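You operate a simulated robot arm through the tools that you are given. There is no shell and no other tool.

Carry out the task below with a simulated robot arm. There is one attempt and no reset: what you move stays moved.

Task
Swap the used 30 ml barrel in the pump for a fresh 10 ml one and start it again.
Fine: the pump stands on the small bench; fresh means the plunger is drawn out; the used one goes in the barrel tray.

It is judged by the outcome, as a careful person would: the job done as asked, and still so three seconds after it is handed in. It fails if anything else is knocked over, pushed out of place, dropped, spilled or broken.

Robot
A 7-joint arm with a two-finger gripper, fixed in place. Base frame: the origin is at the foot of the arm, x ahead of it, y to its left, z up; the work surface is at about z = 0.88. Units: m, rad, N and s.
With the tool pointing down near the work surface it reaches from about 0.34 to 0.72 m from the base axis. Its first joint turns from -1.152 to 1.152 rad. Payload 2.45 kg.
Tool frame: the origin (TCP) lies between the finger pads and is the grasp point; the fingertips stand 0.026 m ahead of it; z points along the fingers, y is the line along which they close. The gripper opens to 0.096 m. The gripper's body begins 0.069 m behind the TCP.
Orientation is told as [roll, pitch, yaw] about the base's x, y, z axes, in that order, counted from this pose: with the fingers straight down and closing along the base's y, the tool's x points along the base's -x, its y along +y and its z along -z.

Tools
- The arm moves only by the tool send_rows. Its argument "deltas" is a list that holds one entry, the list of rows, each a list of 7 numbers: the shift along the tool's x, y, z in cm, then the turn, a rotation vector about the tool's x, y, z in rad, then the gripper command, from -1 (shut) to 1 (fully open), values between in proportion. In form: [[[x, y, z, wx, wy, wz, claw], ...]]. A call has 1 to 20 rows; each row shifts and turns the commanded pose from where the row before left it, along the tool's axes as they then stand. Each row takes 0.2 s and may step no farther than 0.05 m and 0.15 rad from the row before; otherwise, or with a gripper value out of range, the whole call is refused. A pose out of reach is approached as far as the arm can. The call stops where the force on the tool passes 90 N (or 10 N more than at its start, if that is more) or the arm is blocked; 0.2 s more then pass. The fingers move at their own pace and stop on an object; they squeeze with about 33 N. The grip force told is the motor's: it shows also when the fingers shut on nothing. Time passes only in rows, and 0.2 s behind the last, so rows that do not move let the fingers close. It gives the time, the measured TCP pose, the force on the tool (base axes), the opening and the grip force at its end, in the units of the frame above (readings bear some noise), with the torque about the TCP (base axes, N m) and any sound that the robot's microphone picked up.
- Cameras (640 x 400 px; columns grow to the right, rows downward): "scene" is fixed at [0.1396, -0.3788, 1.4252]; the picture's right is [0.94, -0.34, 0.00], its down [-0.19, -0.54, -0.82] and it looks along [0.27, 0.77, -0.58] (base axes); focal length 370 px, centre (320, 200). "wrist" rides on the gripper at [0.082, 0.003, -0.098] in the tool frame; the picture's right is [-0.04, 1.00, 0.00], its down [-0.73, -0.03, -0.68] and it looks along [-0.68, -0.03, 0.73] (tool axes); focal length 256 px, centre (320, 200). There is no depth. A picture from a camera that has moved, and an enlarged one, comes with that camera's place and axes in the base frame and with its lens.
- snapshot(camera): a new picture of that camera. No time passes.
- enlarge(camera, box): a new picture of the part [left, top, right, bottom] of that camera's present view, enlarged. No time passes.
- close_job(): hands the job in; it is judged then, once.

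Places have to be worked out from the pictures, the camera data and where the tool is seen. Open the gripper and draw the arm clear of the work before you hand the job in, unless the task says otherwise.

The tools are called after "Call:" as a command line: name --argument value ..., lists and objects as JSON in quotes. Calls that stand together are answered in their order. send_rows: Moves the arm, as the interface text tells. Its arguments: {"type":"object","properties":{"deltas":{"type":"array"}},"required":["deltas"]} The other tools are called the same way: snapshot (camera) takes a picture; enlarge (camera, box) takes an enlarged picture of a part of a camera's view; close_job () hands the job in.

At the start:

```text
t: 0.0
tcp_pos: [0.4153, 0.2718, 1.1438]
ee_rot: [0.001, 0.0, 0.0]
contact_force: [0.2, 0.5, 1.0]
torque: [0.01, 0.01, 0.0]
finger_gap: 0.0959
grasp_force: 0.0
```

scene: 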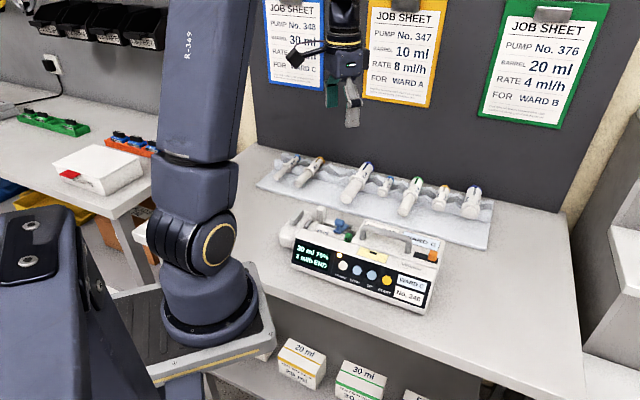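
wrist: 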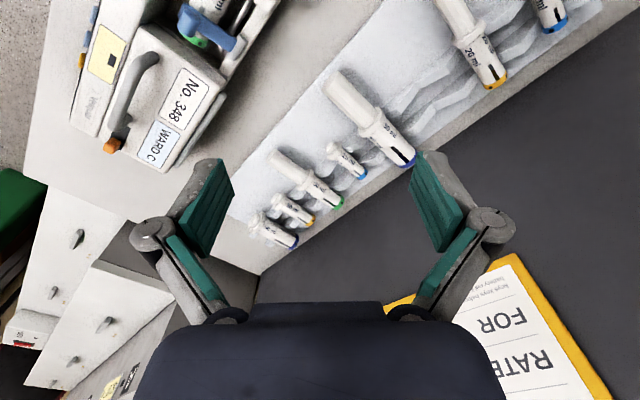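

I'll start by looking closely at the pump, the barrels on the tray and the job sheets before moving anything.

Call:
enlarge --camera "scene" --box '[270, 200, 450, 312]'

Call:
enlarge --camera "scene" --box '[250, 140, 500, 250]'

Call:
enlarge --camera "scene" --box '[260, 0, 620, 130]'

Call:
enlarge --camera "wrist" --box '[60, 0, 320, 180]'

Call:
enlarge --camera "wrist" --box '[230, 60, 430, 260]'

Call:
enlarge --camera "scene" --box '[0, 80, 200, 230]'

```text
3.56 times, centred on (360, 256) of scene
camera zoom: at [0.1396, -0.3788, 1.4252], right [0.94, -0.34, 0.0], down [-0.19, -0.54, -0.82], along [0.27, 0.77, -0.58], focal length 1315 px, centre (178, 1)
```

zoom: 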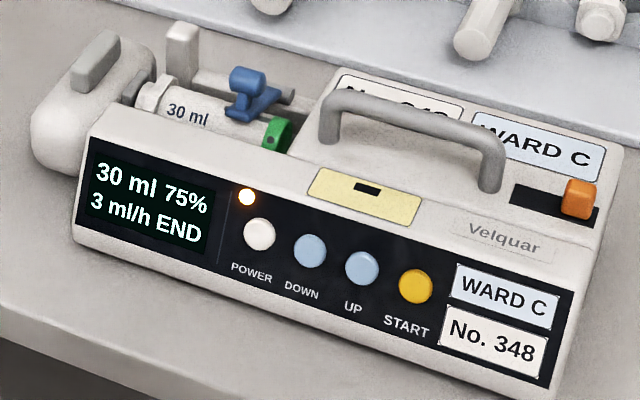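

```text
2.56 times, centred on (375, 195) of scene
camera zoom: at [0.1396, -0.3788, 1.4252], right [0.94, -0.34, 0.0], down [-0.19, -0.54, -0.82], along [0.27, 0.77, -0.58], focal length 947 px, centre (179, 213)
```

zoom: 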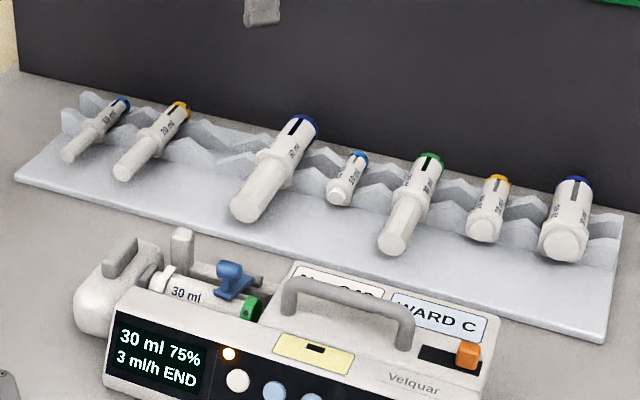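

```text
1.78 times, centred on (440, 65) of scene
camera zoom: at [0.1396, -0.3788, 1.4252], right [0.94, -0.34, 0.0], down [-0.19, -0.54, -0.82], along [0.27, 0.77, -0.58], focal length 658 px, centre (107, 440)
```

zoom: 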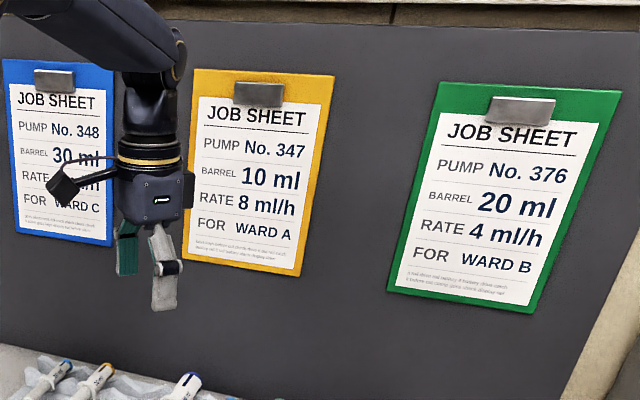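

```text
2.22 times, centred on (190, 90) of wrist
camera zoom: at [0.3333, 0.2759, 1.2415], right [0.04, 1.0, 0.0], down [0.73, -0.03, 0.68], along [0.68, -0.03, -0.73], focal length 569 px, centre (609, 444)
```

zoom: 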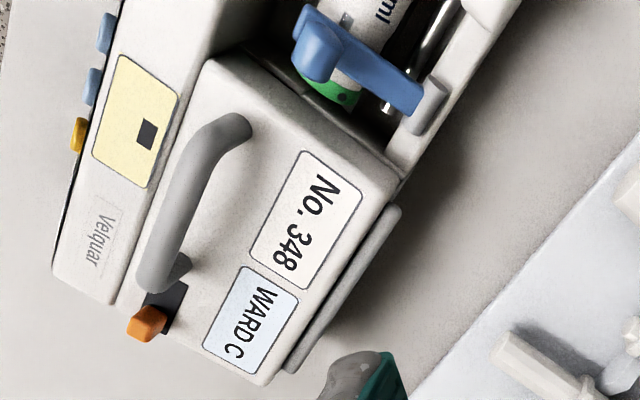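

```text
2.00 times, centred on (330, 160) of wrist
camera zoom: at [0.3333, 0.2759, 1.2415], right [0.04, 1.0, 0.0], down [0.73, -0.03, 0.68], along [0.68, -0.03, -0.73], focal length 512 px, centre (300, 280)
```

zoom: 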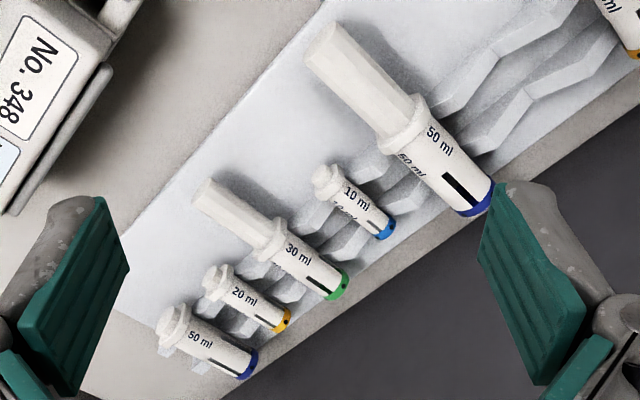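

```text
2.67 times, centred on (100, 155) of scene
camera zoom: at [0.1396, -0.3788, 1.4252], right [0.94, -0.34, 0.0], down [-0.19, -0.54, -0.82], along [0.27, 0.77, -0.58], focal length 986 px, centre (907, 320)
```

zoom: 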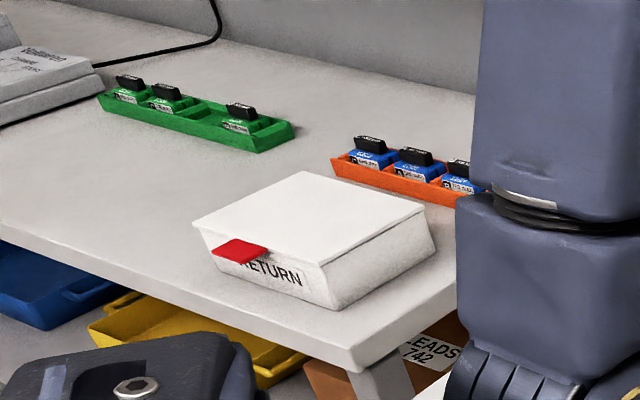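

The fresh 10 ml (plunger drawn out) looks to be the leftmost barrel on the tray. I'll turn the wrist camera to look back at the pump and clear the view of the sheet for pump 348.

Call:
send_rows --deltas '[[[2, 3.6, 0, 0, 0, 0, 1], [2, 3.6, 0, 0, 0, 0, 1], [1.5, 3.6, 0, 0, 0, 0, 1], [0, 0, 0, 0, 0, 0.15, 1], [0, 0, 0, 0, 0, 0.15, 1], [0, 0, 0, 0, 0, 0.15, 1], [0, 0, 0, 0, 0, 0.15, 1], [0, 0, 0, 0, 0, 0.15, 1], [0, 0, 0, 0, 0, 0.15, 1], [0, 0, 0, 0, 0, 0.15, 1], [0, 0, 0, 0, 0, 0.15, 1], [0, 0, 0, 0, 0, 0.15, 1], [0, 0, 0, 0, 0, 0.15, 1], [0, 0, 0, 0, 0, 0.07, 1]]]'

Call:
snapshot --camera "wrist"

Call:
snapshot --camera "scene"

```text
t: 3.0
tcp_pos: [0.3611, 0.3801, 1.1431]
ee_rot: [-0.001, -0.001, -1.569]
contact_force: [0.1, 0.3, 0.3]
torque: [0.03, 0.0, 0.01]
finger_gap: 0.096
grasp_force: 0.0
```

```text
taken
camera wrist: at [0.3631, 0.4624, 1.2414], right [1.0, -0.04, 0.0], down [-0.03, -0.73, 0.68], along [-0.03, -0.68, -0.73], focal length 256 px, centre (320, 200)
```

wrist: 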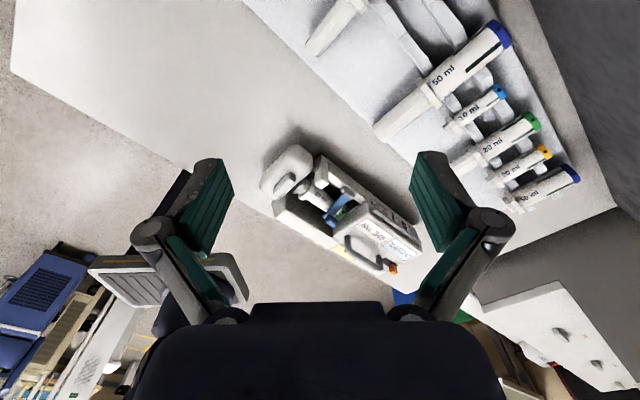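

```text
taken
```

scene: 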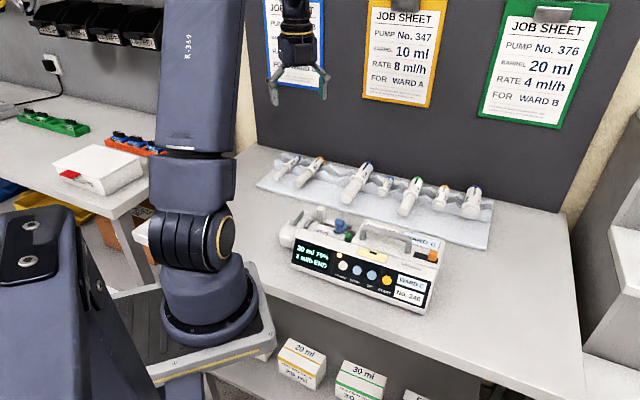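

Call:
enlarge --camera "wrist" --box '[240, 130, 430, 290]'

Call:
enlarge --camera "wrist" --box '[290, 0, 600, 220]'

Call:
enlarge --camera "scene" --box '[255, 0, 335, 100]'

```text
2.50 times, centred on (335, 210) of wrist
camera zoom: at [0.3631, 0.4624, 1.2414], right [1.0, -0.04, 0.0], down [-0.03, -0.73, 0.68], along [-0.03, -0.68, -0.73], focal length 640 px, centre (282, 175)
```

zoom: 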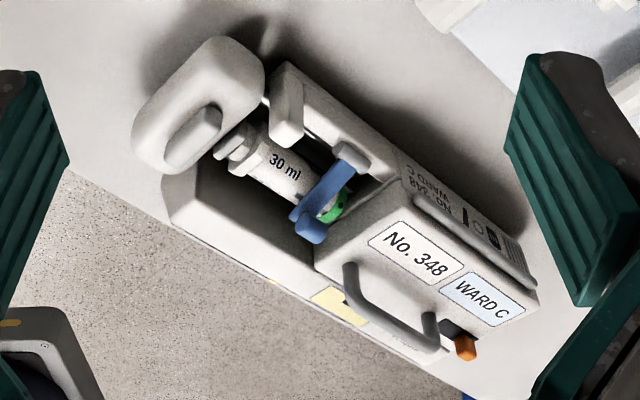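

```text
1.82 times, centred on (445, 110) of wrist
camera zoom: at [0.3631, 0.4624, 1.2414], right [1.0, -0.04, 0.0], down [-0.03, -0.73, 0.68], along [-0.03, -0.68, -0.73], focal length 465 px, centre (93, 364)
```

zoom: 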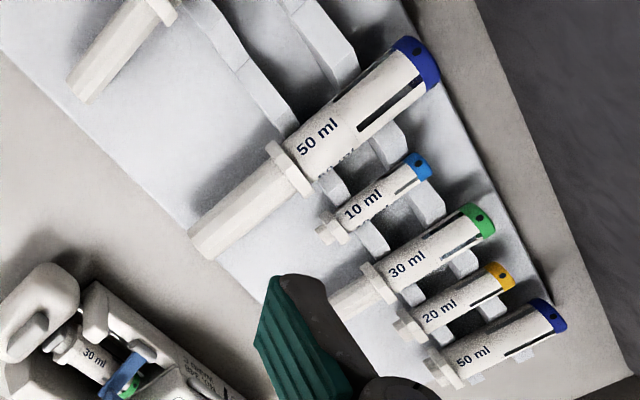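

```text
4.00 times, centred on (295, 50) of scene
camera zoom: at [0.1396, -0.3788, 1.4252], right [0.94, -0.34, 0.0], down [-0.19, -0.54, -0.82], along [0.27, 0.77, -0.58], focal length 1479 px, centre (420, 800)
```

zoom: 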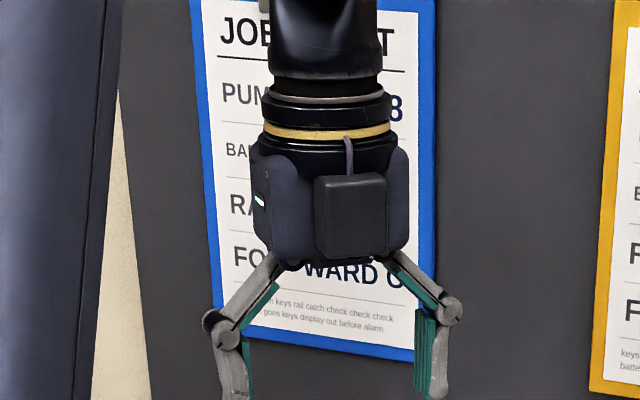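

The sheets' small print looks like filler text, and the drawn-out 10 ml at the far left of the tray stays my pick. I'll lower the camera nearer the pump to study the blue clamp, the pusher and the orange slider.

Call:
send_rows --deltas '[[[-2, -1, 3.5, 0, 0, 0, 1], [-2, -1, 3.5, 0, 0, 0, 1], [-2, -1, 3.5, 0, 0, 0, 1], [0, 0, 0, 0, 0, 0, 1]]]'

Call:
enlarge --camera "wrist" --box '[200, 60, 440, 300]'

Call:
snapshot --camera "scene"

Call:
snapshot --camera "wrist"

```text
t: 4.0
tcp_pos: [0.3311, 0.3197, 1.0379]
ee_rot: [0.0, 0.001, -1.569]
contact_force: [0.1, 0.4, 0.1]
torque: [-0.02, 0.02, 0.02]
finger_gap: 0.0959
grasp_force: 0.1
```

```text
1.67 times, centred on (320, 180) of wrist
camera zoom: at [0.333, 0.4014, 1.1366], right [1.0, -0.04, 0.0], down [-0.03, -0.73, 0.68], along [-0.03, -0.68, -0.73], focal length 427 px, centre (320, 233)
```

zoom: 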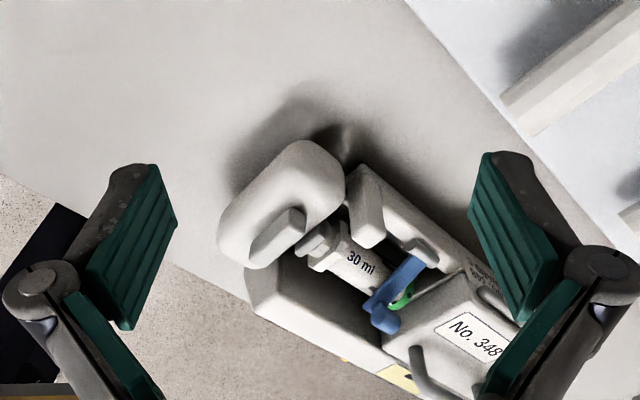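

```text
taken
```

scene: 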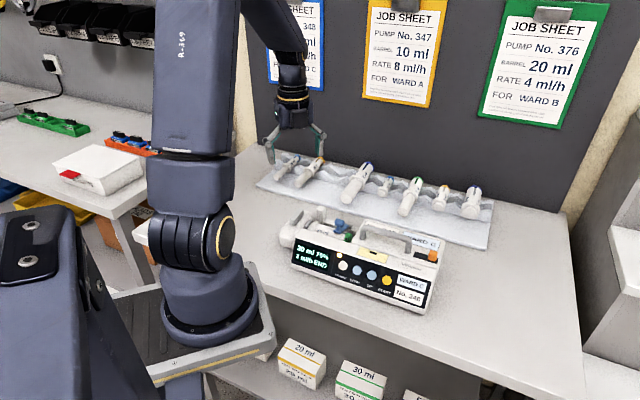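

```text
taken
camera wrist: at [0.333, 0.4014, 1.1366], right [1.0, -0.04, 0.0], down [-0.03, -0.73, 0.68], along [-0.03, -0.68, -0.73], focal length 256 px, centre (320, 200)
```

wrist: 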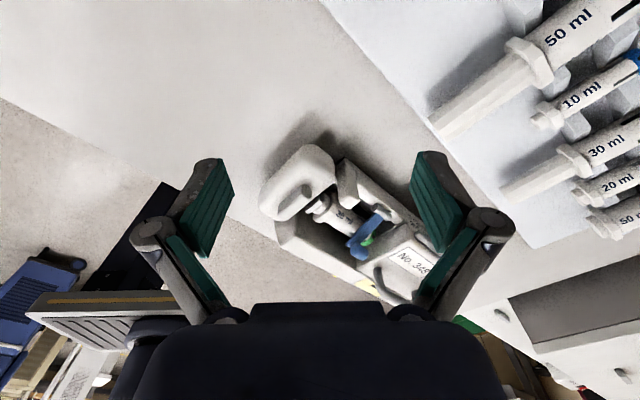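

Enlarging tightly on the cradle and on the scene view to triangulate the clamp, barrel and pusher.

Call:
enlarge --camera "wrist" --box '[250, 135, 430, 300]'

Call:
enlarge --camera "scene" --box '[275, 200, 375, 262]'

Call:
enlarge --camera "scene" --box '[350, 225, 450, 315]'

Call:
enlarge --camera "scene" --box '[255, 145, 355, 215]'

Call:
enlarge --camera "scene" --box '[255, 0, 335, 100]'

```text
2.42 times, centred on (340, 218) of wrist
camera zoom: at [0.333, 0.4014, 1.1366], right [1.0, -0.04, 0.0], down [-0.03, -0.73, 0.68], along [-0.03, -0.68, -0.73], focal length 621 px, centre (272, 158)
```

zoom: 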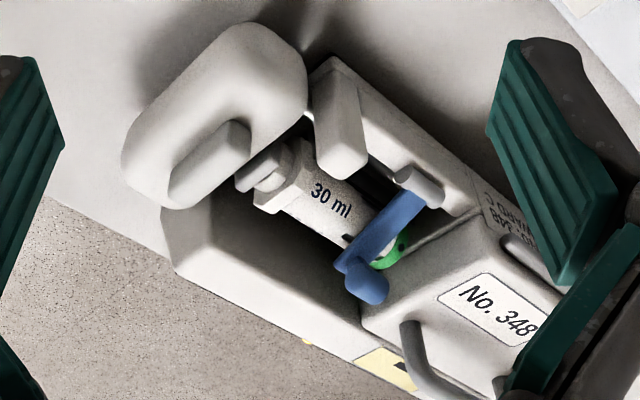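

```text
6.40 times, centred on (325, 231) of scene
camera zoom: at [0.1396, -0.3788, 1.4252], right [0.94, -0.34, 0.0], down [-0.19, -0.54, -0.82], along [0.27, 0.77, -0.58], focal length 2367 px, centre (288, 2)
```

zoom: 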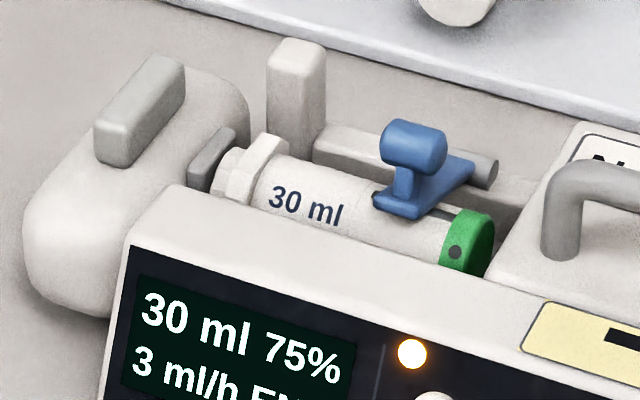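

```text
4.44 times, centred on (400, 270) of scene
camera zoom: at [0.1396, -0.3788, 1.4252], right [0.94, -0.34, 0.0], down [-0.19, -0.54, -0.82], along [0.27, 0.77, -0.58], focal length 1644 px, centre (-36, -111)
```

zoom: 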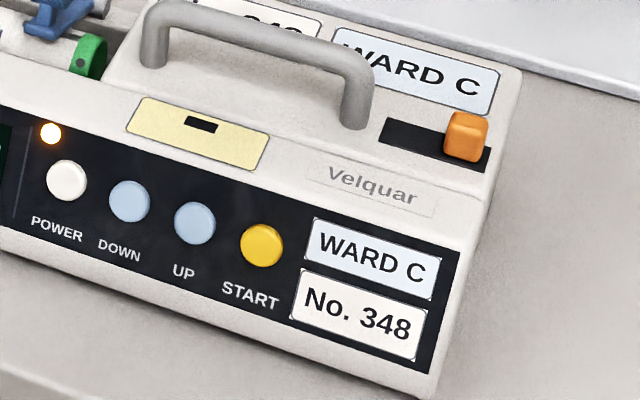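

```text
5.71 times, centred on (305, 180) of scene
camera zoom: at [0.1396, -0.3788, 1.4252], right [0.94, -0.34, 0.0], down [-0.19, -0.54, -0.82], along [0.27, 0.77, -0.58], focal length 2113 px, centre (406, 314)
```

zoom: 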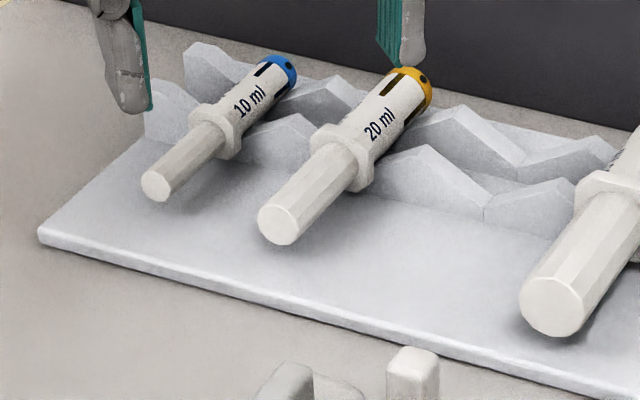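

```text
4.00 times, centred on (295, 50) of scene
camera zoom: at [0.1396, -0.3788, 1.4252], right [0.94, -0.34, 0.0], down [-0.19, -0.54, -0.82], along [0.27, 0.77, -0.58], focal length 1479 px, centre (420, 800)
```

zoom: 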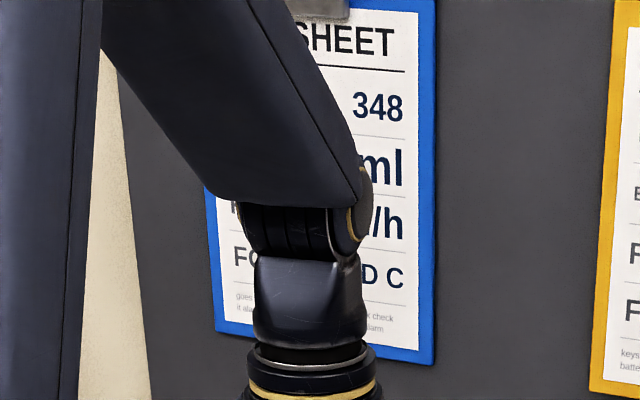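

The pump appears about 8 cm tall, with the orange slider near (0.489, 0.008, 0.960) and the blue clamp knob near (0.368, 0.153, 0.960). I'll move the camera to look at the right half of the pump, staying above the handle.

Call:
send_rows --deltas '[[[-3, 3.5, -1, 0, 0, 0, 1], [-4, 3.5, -1, 0, 0, 0, 1], [-4, 4, 0, 0, 0, 0, 1], [0, 0, 0, 0, 0, 0, 1]]]'

Call:
snapshot --camera "wrist"

Call:
enlarge --camera "wrist" --box '[220, 120, 420, 300]'

Call:
enlarge --camera "scene" --box '[255, 0, 335, 100]'

Call:
enlarge --camera "scene" --box '[470, 80, 590, 140]'

```text
refused: row 2 steps farther than a row can; nothing moved
```

```text
taken
camera wrist: at [0.333, 0.4014, 1.1366], right [1.0, -0.04, 0.0], down [-0.03, -0.73, 0.68], along [-0.03, -0.68, -0.73], focal length 256 px, centre (320, 200)
```

wrist: 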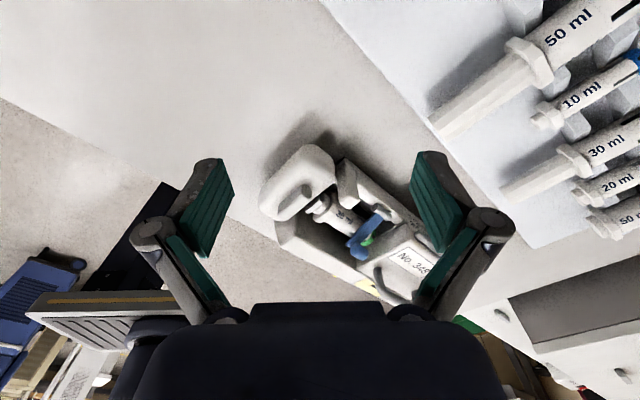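

```text
2.22 times, centred on (320, 210) of wrist
camera zoom: at [0.333, 0.4014, 1.1366], right [1.0, -0.04, 0.0], down [-0.03, -0.73, 0.68], along [-0.03, -0.68, -0.73], focal length 569 px, centre (320, 178)
```

zoom: 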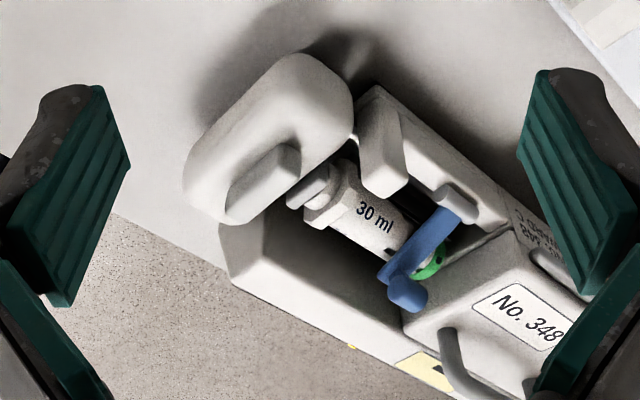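

```text
4.00 times, centred on (295, 50) of scene
camera zoom: at [0.1396, -0.3788, 1.4252], right [0.94, -0.34, 0.0], down [-0.19, -0.54, -0.82], along [0.27, 0.77, -0.58], focal length 1479 px, centre (420, 800)
```

zoom: 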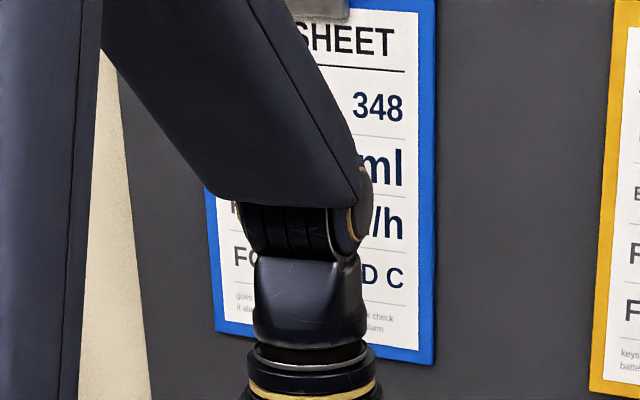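

```text
5.33 times, centred on (530, 110) of scene
camera zoom: at [0.1396, -0.3788, 1.4252], right [0.94, -0.34, 0.0], down [-0.19, -0.54, -0.82], along [0.27, 0.77, -0.58], focal length 1972 px, centre (-800, 680)
```

zoom: 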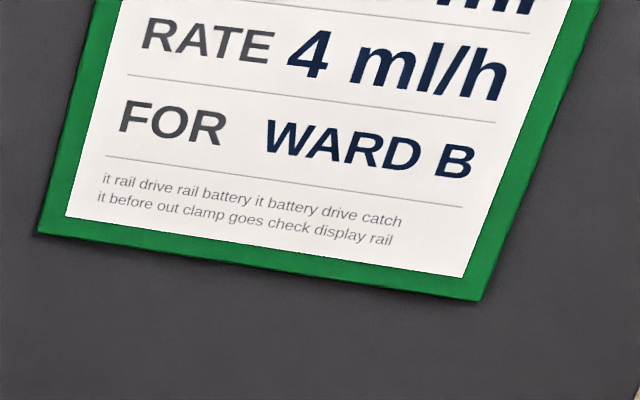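

The small print is random filler. The step was too long, so I'll resend it with shorter rows.

Call:
send_rows --deltas '[[[-3, 3.5, -1, 0, 0, 0, 1], [-3, 3.5, 0, 0, 0, 0, 1], [-3, 3, 0, 0, 0, 0, 1], [-3, 1, 0, 0, 0, 0, 1], [0, 0, 0, 0, 0, 0, 1]]]'

Call:
snapshot --camera "wrist"

Call:
enlarge --camera "wrist" --box '[220, 120, 420, 300]'

Call:
enlarge --camera "scene" --box '[255, 0, 335, 100]'

```text
t: 5.2
tcp_pos: [0.442, 0.1996, 1.0486]
ee_rot: [0.0, 0.0, -1.569]
contact_force: [-0.3, -0.2, -0.5]
torque: [-0.02, -0.03, -0.02]
finger_gap: 0.0961
grasp_force: 0.0
```

```text
taken
camera wrist: at [0.4445, 0.2812, 1.147], right [1.0, -0.04, 0.0], down [-0.03, -0.73, 0.68], along [-0.03, -0.68, -0.73], focal length 256 px, centre (320, 200)
```

wrist: 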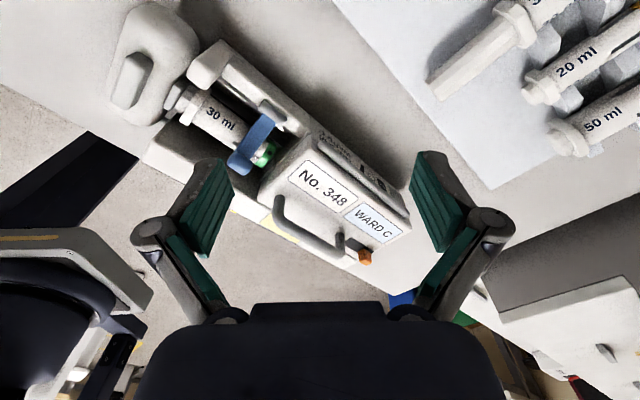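

```text
2.22 times, centred on (320, 210) of wrist
camera zoom: at [0.4445, 0.2812, 1.147], right [1.0, -0.04, 0.0], down [-0.03, -0.73, 0.68], along [-0.03, -0.68, -0.73], focal length 569 px, centre (320, 178)
```

zoom: 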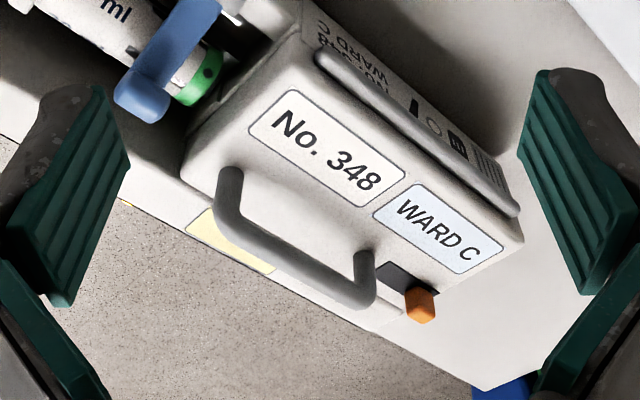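

```text
4.00 times, centred on (295, 50) of scene
camera zoom: at [0.1396, -0.3788, 1.4252], right [0.94, -0.34, 0.0], down [-0.19, -0.54, -0.82], along [0.27, 0.77, -0.58], focal length 1479 px, centre (420, 800)
```

zoom: 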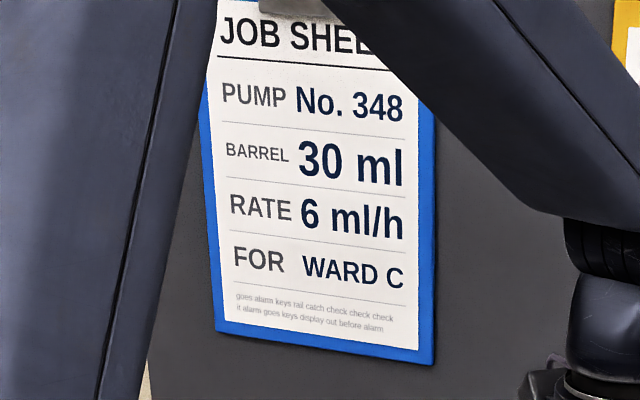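

The sheet says 6 ml/h for a 30 ml barrel, but the task doesn't ask for a rate change, so I'll leave the rate alone. Next I'm enlarging the cradle from this new viewpoint for triangulation.

Call:
enlarge --camera "wrist" --box '[90, 0, 310, 180]'

Call:
enlarge --camera "scene" --box '[275, 200, 445, 315]'

```text
2.22 times, centred on (200, 90) of wrist
camera zoom: at [0.4445, 0.2812, 1.147], right [1.0, -0.04, 0.0], down [-0.03, -0.73, 0.68], along [-0.03, -0.68, -0.73], focal length 569 px, centre (587, 444)
```

zoom: 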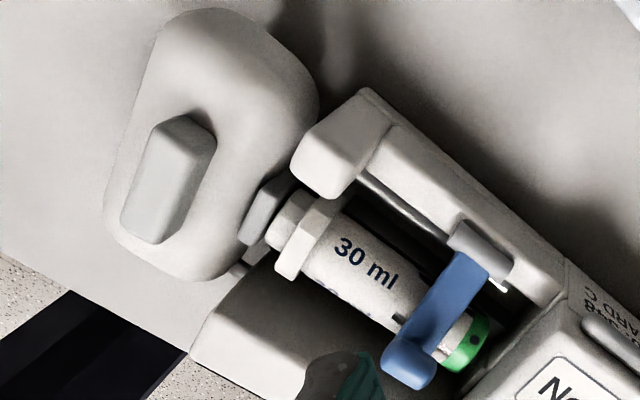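

```text
3.48 times, centred on (360, 258) of scene
camera zoom: at [0.1396, -0.3788, 1.4252], right [0.94, -0.34, 0.0], down [-0.19, -0.54, -0.82], along [0.27, 0.77, -0.58], focal length 1286 px, centre (181, 0)
```

zoom: 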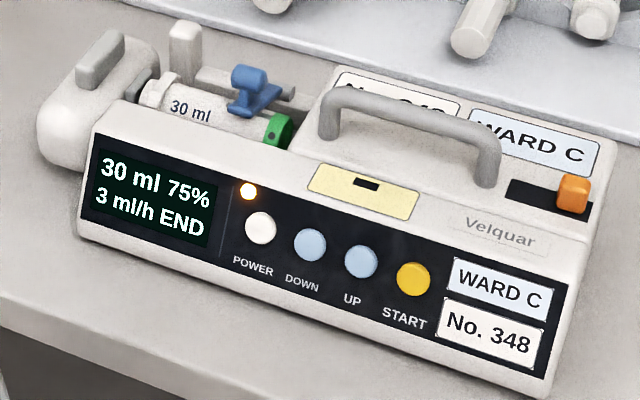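

The zoom renders real detail, so I'm taking very tight close-ups of the yellow plate, the orange slider, the clamp and the pusher.

Call:
enlarge --camera "scene" --box '[350, 235, 390, 262]'

Call:
enlarge --camera "scene" --box '[405, 235, 445, 265]'

Call:
enlarge --camera "wrist" --box '[210, 80, 290, 180]'

Call:
enlarge --camera "wrist" --box '[150, 50, 250, 150]'

Call:
enlarge --camera "scene" --box '[300, 215, 360, 250]'

Call:
enlarge --camera "wrist" --box '[330, 220, 400, 280]'

```text
14.81 times, centred on (370, 248) of scene
camera zoom: at [0.1396, -0.3788, 1.4252], right [0.94, -0.34, 0.0], down [-0.19, -0.54, -0.82], along [0.27, 0.77, -0.58], focal length 5479 px, centre (-421, -518)
```

zoom: 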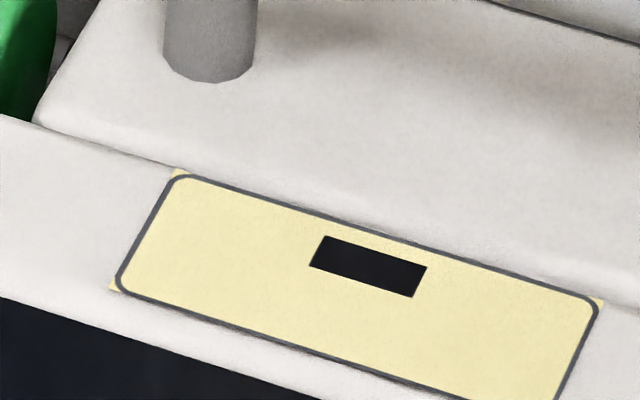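

```text
13.33 times, centred on (425, 250) of scene
camera zoom: at [0.1396, -0.3788, 1.4252], right [0.94, -0.34, 0.0], down [-0.19, -0.54, -0.82], along [0.27, 0.77, -0.58], focal length 4931 px, centre (-1080, -467)
```

zoom: 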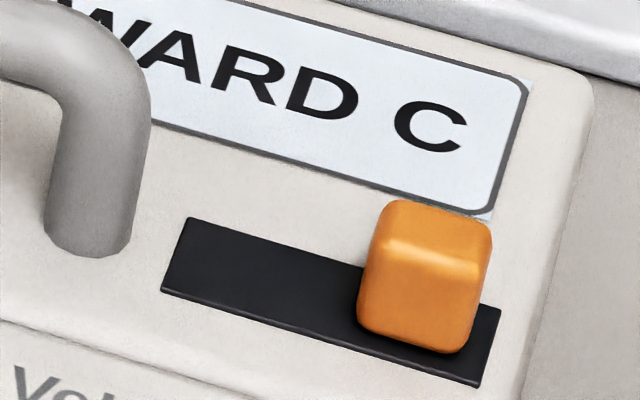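

```text
4.00 times, centred on (250, 130) of wrist
camera zoom: at [0.4445, 0.2812, 1.147], right [1.0, -0.04, 0.0], down [-0.03, -0.73, 0.68], along [-0.03, -0.68, -0.73], focal length 1024 px, centre (600, 480)
```

zoom: 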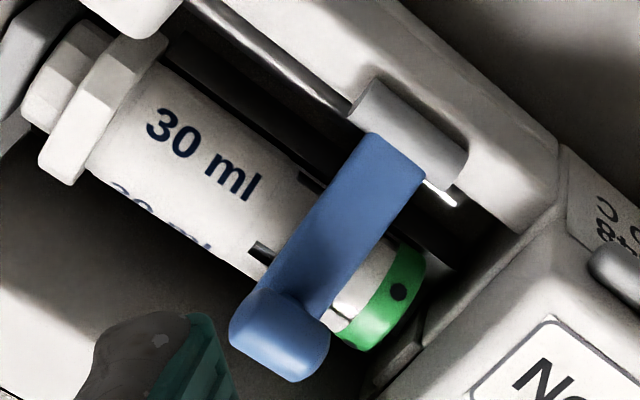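

```text
4.00 times, centred on (200, 100) of wrist
camera zoom: at [0.4445, 0.2812, 1.147], right [1.0, -0.04, 0.0], down [-0.03, -0.73, 0.68], along [-0.03, -0.68, -0.73], focal length 1024 px, centre (800, 600)
```

zoom: 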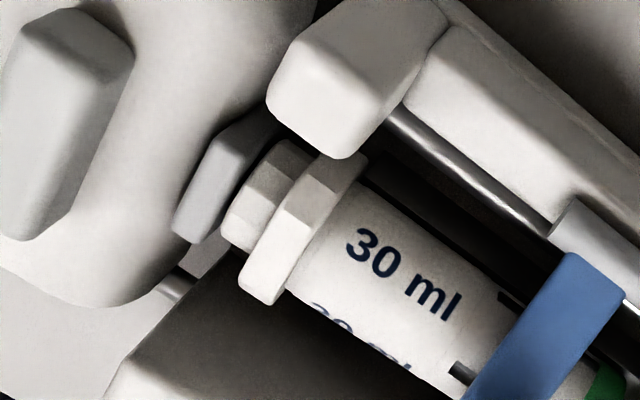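

```text
10.67 times, centred on (330, 232) of scene
camera zoom: at [0.1396, -0.3788, 1.4252], right [0.94, -0.34, 0.0], down [-0.19, -0.54, -0.82], along [0.27, 0.77, -0.58], focal length 3945 px, centre (213, -147)
```

zoom: 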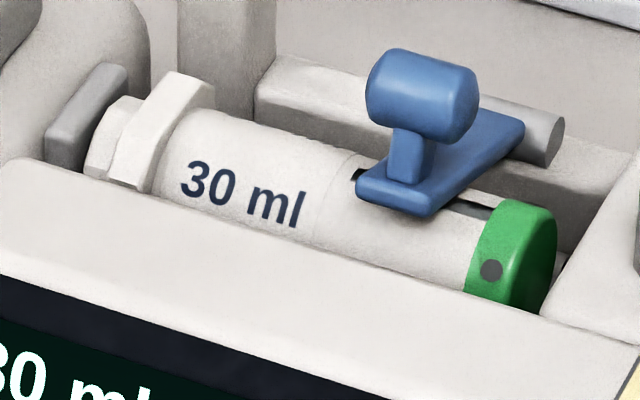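

```text
6.67 times, centred on (365, 250) of wrist
camera zoom: at [0.4445, 0.2812, 1.147], right [1.0, -0.04, 0.0], down [-0.03, -0.73, 0.68], along [-0.03, -0.68, -0.73], focal length 1707 px, centre (20, -133)
```

zoom: 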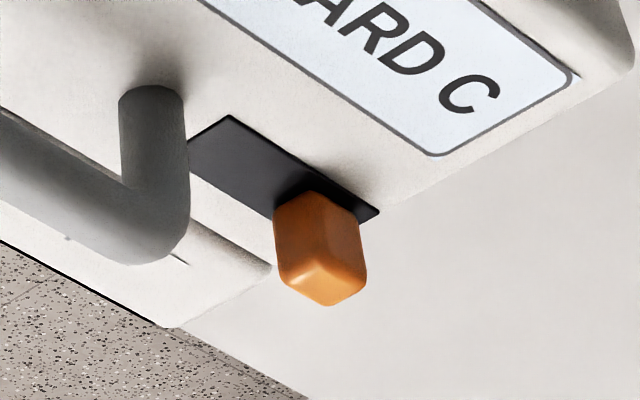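

Everything lines up on a 45° frame (pump axis running along +x/−y, hinge of the blue clamp along that axis). I'll turn to yaw −135° so the fingers close along the pump axis, half-close, and hover over the blue knob.

Call:
send_rows --deltas '[[[0, 0, 0, 0, 0, 0.15, 0], [0, 0, 0, 0, 0, 0.15, -0.1], [0, 0, 0, 0, 0, 0.15, -0.15], [0, 0, 0, 0, 0, 0.15, -0.15], [0, 0, 0, 0, 0, 0.15, -0.15], [0, 0, 0, 0, 0, 0.037, -0.15], [-3, -0.7, 0, 0, 0, 0, -0.15], [-3, -0.7, 1, 0, 0, 0, -0.15], [-2.57, -0.57, 1, 0, 0, 0, -0.15], [0, 0, 0, 0, 0, 0, -0.15]]]'

Call:
snapshot --camera "wrist"

Call:
enlarge --camera "scene" --box '[270, 160, 430, 270]'

```text
t: 7.4
tcp_pos: [0.3673, 0.1524, 1.029]
ee_rot: [0.0, 0.0, -2.356]
contact_force: [-0.9, 0.5, -0.1]
torque: [-0.02, -0.02, 0.0]
finger_gap: 0.0407
grasp_force: 0.0
```

```text
taken
camera wrist: at [0.4258, 0.2092, 1.1268], right [0.68, -0.73, 0.0], down [-0.54, -0.5, 0.68], along [-0.5, -0.46, -0.73], focal length 256 px, centre (320, 200)
```

wrist: 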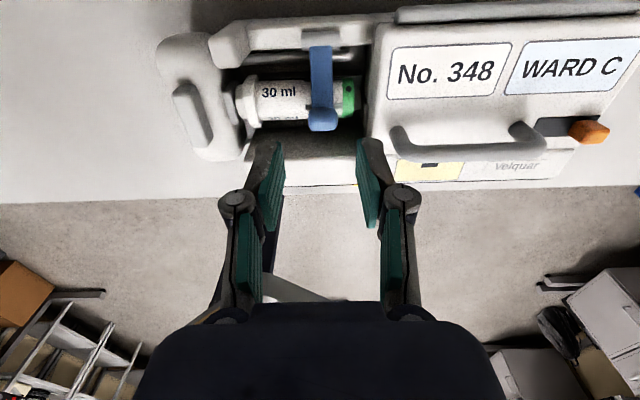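

```text
3.64 times, centred on (350, 215) of scene
camera zoom: at [0.1396, -0.3788, 1.4252], right [0.94, -0.34, 0.0], down [-0.19, -0.54, -0.82], along [0.27, 0.77, -0.58], focal length 1345 px, centre (211, 146)
```

zoom: 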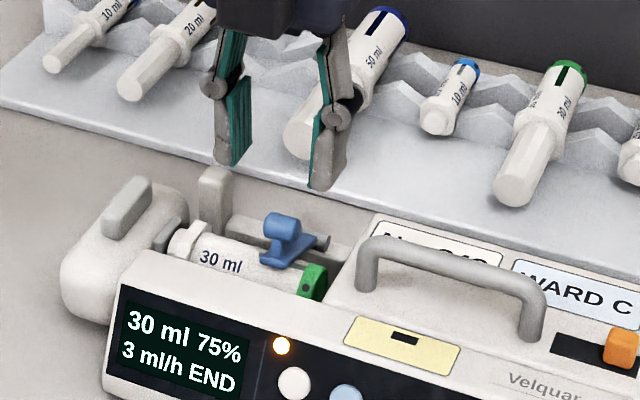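

The fingers straddle the knob along the pump axis; the new view puts the knob at about (0.369, 0.155, 0.960). I'm lowering so only the fingertips bracket it, then will check before closing.

Call:
send_rows --deltas '[[[0.2, 0, 2, 0, 0, 0, -0.15], [0, 0, 2, 0, 0, 0, -0.15], [0, 0, 1.2, 0, 0, 0, -0.15], [0, 0, 0, 0, 0, 0, -0.15]]]'

Call:
enlarge --camera "wrist" --box '[220, 60, 420, 260]'

Call:
enlarge --camera "scene" --box '[295, 190, 385, 260]'

```text
t: 8.4
tcp_pos: [0.3678, 0.1545, 0.9766]
ee_rot: [-0.001, 0.001, -2.355]
contact_force: [-0.4, -0.1, 0.3]
torque: [-0.03, 0.03, 0.0]
finger_gap: 0.0409
grasp_force: 0.0
```

```text
2.00 times, centred on (320, 160) of wrist
camera zoom: at [0.4272, 0.2104, 1.0746], right [0.68, -0.73, 0.0], down [-0.54, -0.5, 0.68], along [-0.5, -0.46, -0.73], focal length 512 px, centre (320, 280)
```

zoom: 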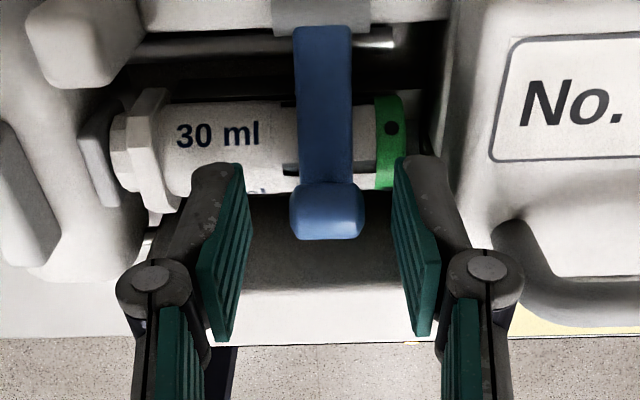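

```text
5.71 times, centred on (340, 225) of scene
camera zoom: at [0.1396, -0.3788, 1.4252], right [0.94, -0.34, 0.0], down [-0.19, -0.54, -0.82], along [0.27, 0.77, -0.58], focal length 2113 px, centre (206, 57)
```

zoom: 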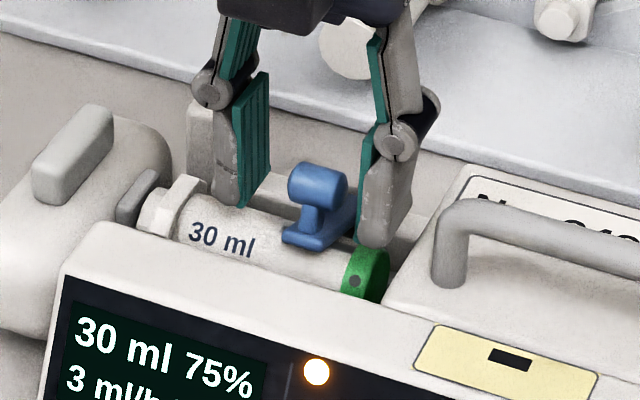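

Knob sits about 1.8 cm straight below the TCP, centred between the fingers. I'll narrow the gap, go down 6 mm more, then close on the knob's ends.

Call:
send_rows --deltas '[[[0, 0, 0, 0, 0, 0, -0.4], [0, 0, 0.6, 0, 0, 0, -0.4], [0, 0, 0, 0, 0, 0, -0.7], [0, 0, 0, 0, 0, 0, -1], [0, 0, 0, 0, 0, 0, -1], [0, 0, 0, 0, 0, 0, -1]]]'

Call:
enlarge --camera "wrist" --box '[220, 60, 420, 260]'

Call:
enlarge --camera "scene" --box '[295, 190, 385, 260]'

```text
t: 9.8
tcp_pos: [0.3681, 0.155, 0.9709]
ee_rot: [0.001, 0.0, -2.356]
contact_force: [7.2, -8.9, 2.1]
torque: [-0.04, -0.1, -0.01]
finger_gap: 0.0191
grasp_force: 33.1
```

```text
2.00 times, centred on (320, 160) of wrist
camera zoom: at [0.4273, 0.2102, 1.0687], right [0.68, -0.73, 0.0], down [-0.54, -0.5, 0.68], along [-0.5, -0.46, -0.73], focal length 512 px, centre (320, 280)
```

zoom: 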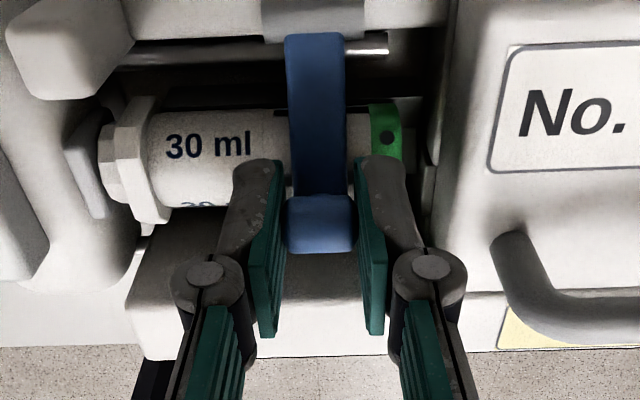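

```text
5.71 times, centred on (340, 225) of scene
camera zoom: at [0.1398, -0.3791, 1.4251], right [0.94, -0.34, 0.0], down [-0.19, -0.54, -0.82], along [0.27, 0.77, -0.58], focal length 2113 px, centre (206, 57)
```

zoom: 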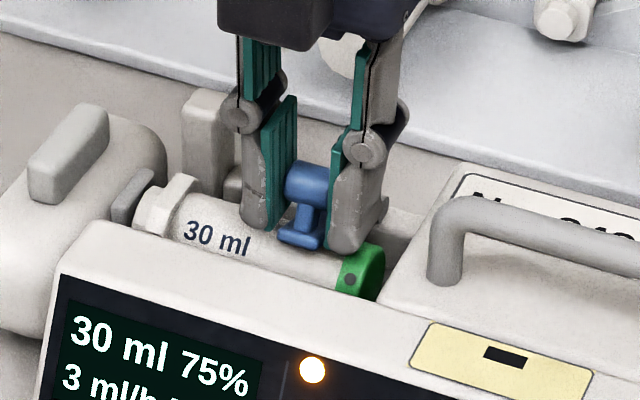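

Gripped at 19 mm with a slight sideways force of ~11 N, so I'll shift 2 mm along +a to relieve it, then lift along the first bit of the hinge arc to test.

Call:
send_rows --deltas '[[[0, 0.2, 0, 0, 0, 0, -1], [0.62, 0, -0.71, 0, 0, 0, -1], [0.69, 0, -0.57, 0, 0, 0, -1]]]'

Call:
enlarge --camera "wrist" --box '[220, 60, 420, 260]'

Call:
enlarge --camera "scene" --box '[275, 180, 385, 260]'

```text
t: 10.6
tcp_pos: [0.3773, 0.1632, 0.9826]
ee_rot: [0.0, -0.002, -2.354]
contact_force: [-1.3, -0.7, -5.8]
torque: [-0.1, 0.22, -0.15]
finger_gap: 0.0193
grasp_force: 32.6
```

```text
2.00 times, centred on (320, 160) of wrist
camera zoom: at [0.4369, 0.2189, 1.081], right [0.68, -0.73, 0.0], down [-0.54, -0.5, 0.68], along [-0.5, -0.46, -0.73], focal length 512 px, centre (320, 280)
```

zoom: 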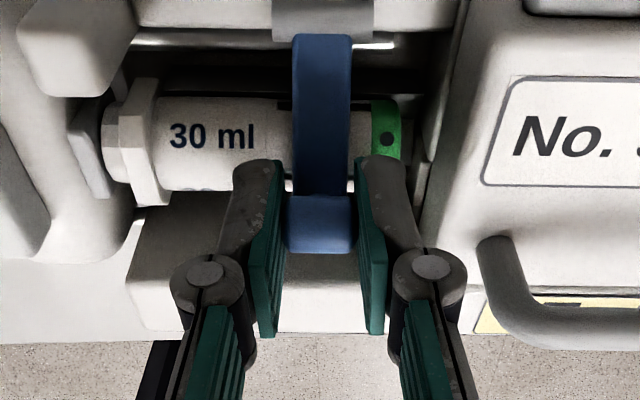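

```text
5.00 times, centred on (330, 220) of scene
camera zoom: at [0.1396, -0.3788, 1.4252], right [0.94, -0.34, 0.0], down [-0.19, -0.54, -0.82], along [0.27, 0.77, -0.58], focal length 1849 px, centre (270, 100)
```

zoom: 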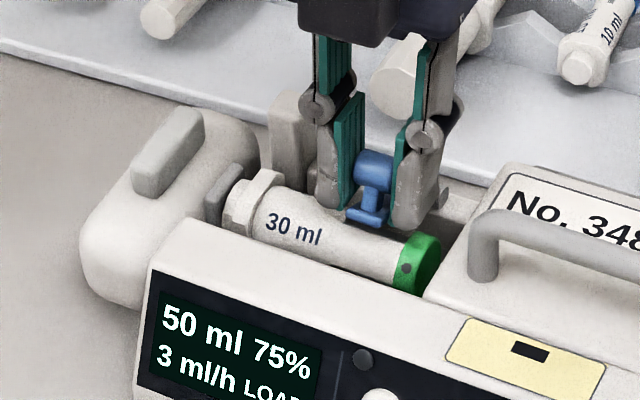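

The clamp is lifting (display now reads LOAD, barrel size is sensed by the clamp height) with low force. I'll continue round the arc past vertical.

Call:
send_rows --deltas '[[[0.79, 0, -0.43, 0, 0, 0, -1], [0.85, 0, -0.3, 0, 0, 0, -1], [0.89, 0, -0.14, 0, 0, 0, -1], [0.9, 0, 0.02, 0, 0, 0, -1]]]'

Call:
enlarge --camera "wrist" --box '[220, 60, 420, 260]'

Call:
enlarge --camera "scene" --box '[275, 180, 385, 260]'

```text
t: 11.6
tcp_pos: [0.4035, 0.1877, 0.9914]
ee_rot: [0.001, 0.0, -2.356]
contact_force: [-0.7, 0.3, -6.9]
torque: [-0.12, 0.14, -0.01]
finger_gap: 0.0189
grasp_force: 33.0
```

```text
2.00 times, centred on (320, 160) of wrist
camera zoom: at [0.4622, 0.2436, 1.0897], right [0.68, -0.73, 0.0], down [-0.54, -0.5, 0.68], along [-0.5, -0.46, -0.73], focal length 512 px, centre (320, 280)
```

zoom: 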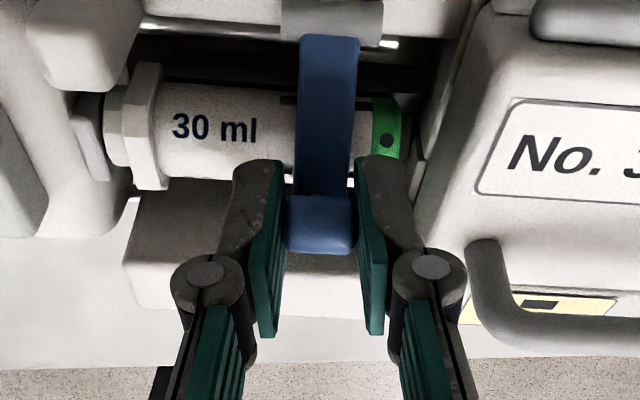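

```text
5.00 times, centred on (330, 220) of scene
camera zoom: at [0.1397, -0.3788, 1.4252], right [0.94, -0.34, 0.0], down [-0.19, -0.54, -0.82], along [0.27, 0.77, -0.58], focal length 1849 px, centre (270, 100)
```

zoom: 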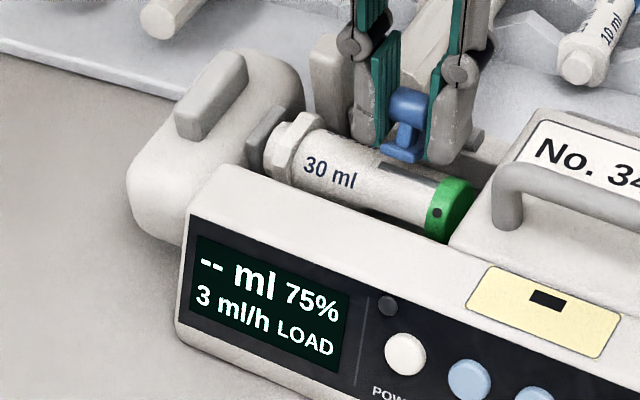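

Warning sign: the pump itself has moved with the clamp (features shifted and tilted), so the arc is dragging/lifting it. I'll look closely before reversing.

Call:
snapshot --camera "scene"

Call:
enlarge --camera "scene" --box '[280, 170, 450, 310]'

Call:
enlarge --camera "wrist" --box '[220, 0, 420, 200]'

Call:
snapshot --camera "wrist"

```text
taken
```

scene: 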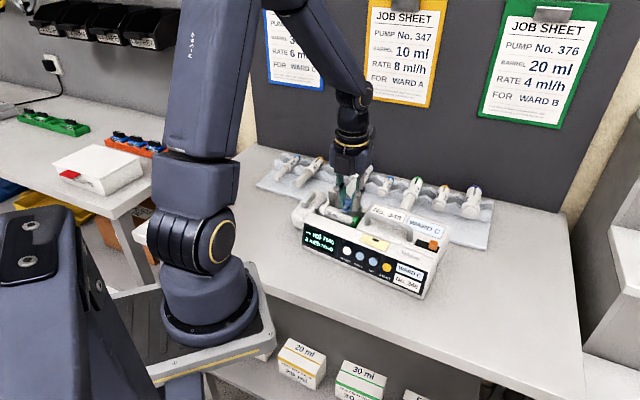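

```text
2.86 times, centred on (365, 240) of scene
camera zoom: at [0.1397, -0.3788, 1.4252], right [0.94, -0.34, 0.0], down [-0.19, -0.54, -0.82], along [0.27, 0.77, -0.58], focal length 1057 px, centre (191, 86)
```

zoom: 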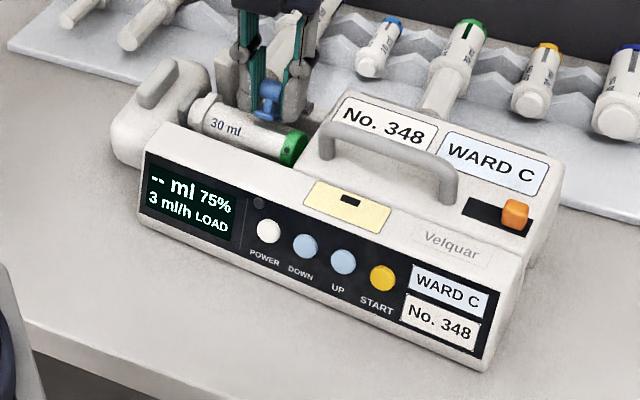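

```text
2.00 times, centred on (320, 100) of wrist
camera zoom: at [0.4622, 0.2436, 1.0897], right [0.68, -0.73, 0.0], down [-0.54, -0.5, 0.68], along [-0.5, -0.46, -0.73], focal length 512 px, centre (320, 400)
```

zoom: 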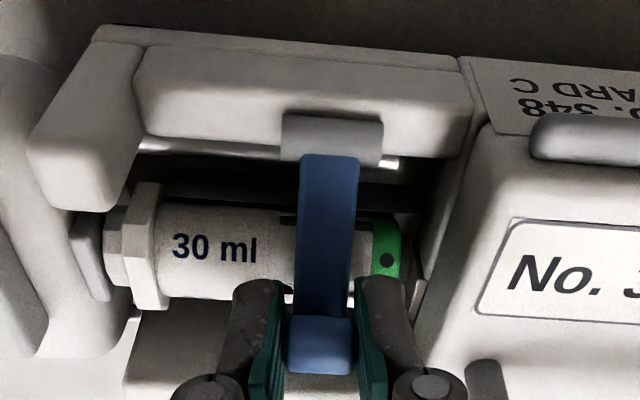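

```text
taken
camera wrist: at [0.4622, 0.2436, 1.0897], right [0.68, -0.73, 0.0], down [-0.54, -0.5, 0.68], along [-0.5, -0.46, -0.73], focal length 256 px, centre (320, 200)
```

wrist: 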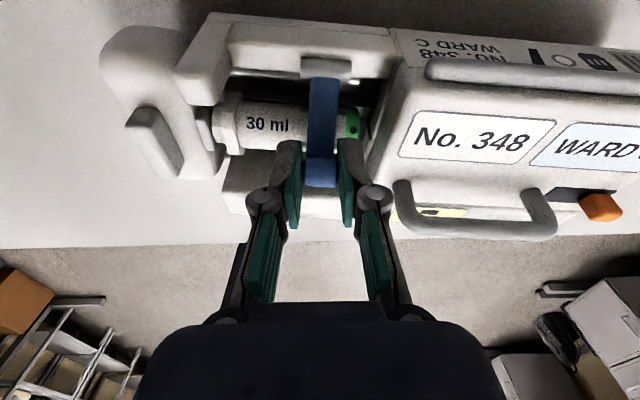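

The grip's twist resistance on the knob dragged the light pump along the bench instead of letting the clamp pivot. I'll retrace the exact path so the closed clamp carries the pump back to where it stood.

Call:
send_rows --deltas '[[[-0.9, 0, -0.02, 0, 0, 0, -1], [-0.89, 0, 0.14, 0, 0, 0, -1], [-0.85, 0, 0.3, 0, 0, 0, -1], [-0.79, 0, 0.43, 0, 0, 0, -1], [-0.69, 0, 0.57, 0, 0, 0, -1], [-0.62, 0, 0.71, 0, 0, 0, -1], [0, 0, 0, 0, 0, 0, -1]]]'

Call:
enlarge --camera "scene" --box '[270, 200, 450, 312]'

Call:
enlarge --camera "wrist" --box '[220, 60, 420, 260]'

```text
t: 13.2
tcp_pos: [0.37, 0.154, 0.9715]
ee_rot: [0.0, 0.004, -2.356]
contact_force: [-1.4, 1.5, 16.8]
torque: [0.52, -0.46, 0.0]
finger_gap: 0.0192
grasp_force: 33.4
```

```text
3.56 times, centred on (360, 256) of scene
camera zoom: at [0.1393, -0.3789, 1.4252], right [0.94, -0.34, 0.0], down [-0.19, -0.54, -0.82], along [0.27, 0.77, -0.58], focal length 1315 px, centre (178, 1)
```

zoom: 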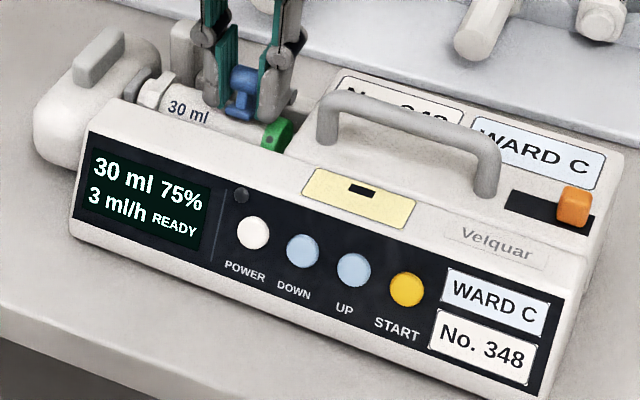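

```text
2.00 times, centred on (320, 160) of wrist
camera zoom: at [0.4287, 0.2096, 1.0694], right [0.68, -0.74, 0.0], down [-0.54, -0.5, 0.68], along [-0.5, -0.46, -0.74], focal length 512 px, centre (320, 280)
```

zoom: 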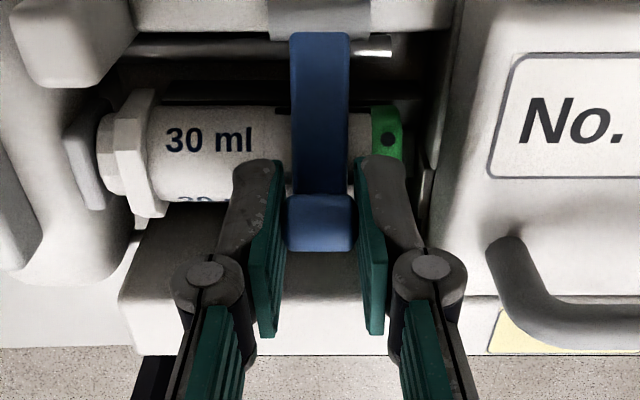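

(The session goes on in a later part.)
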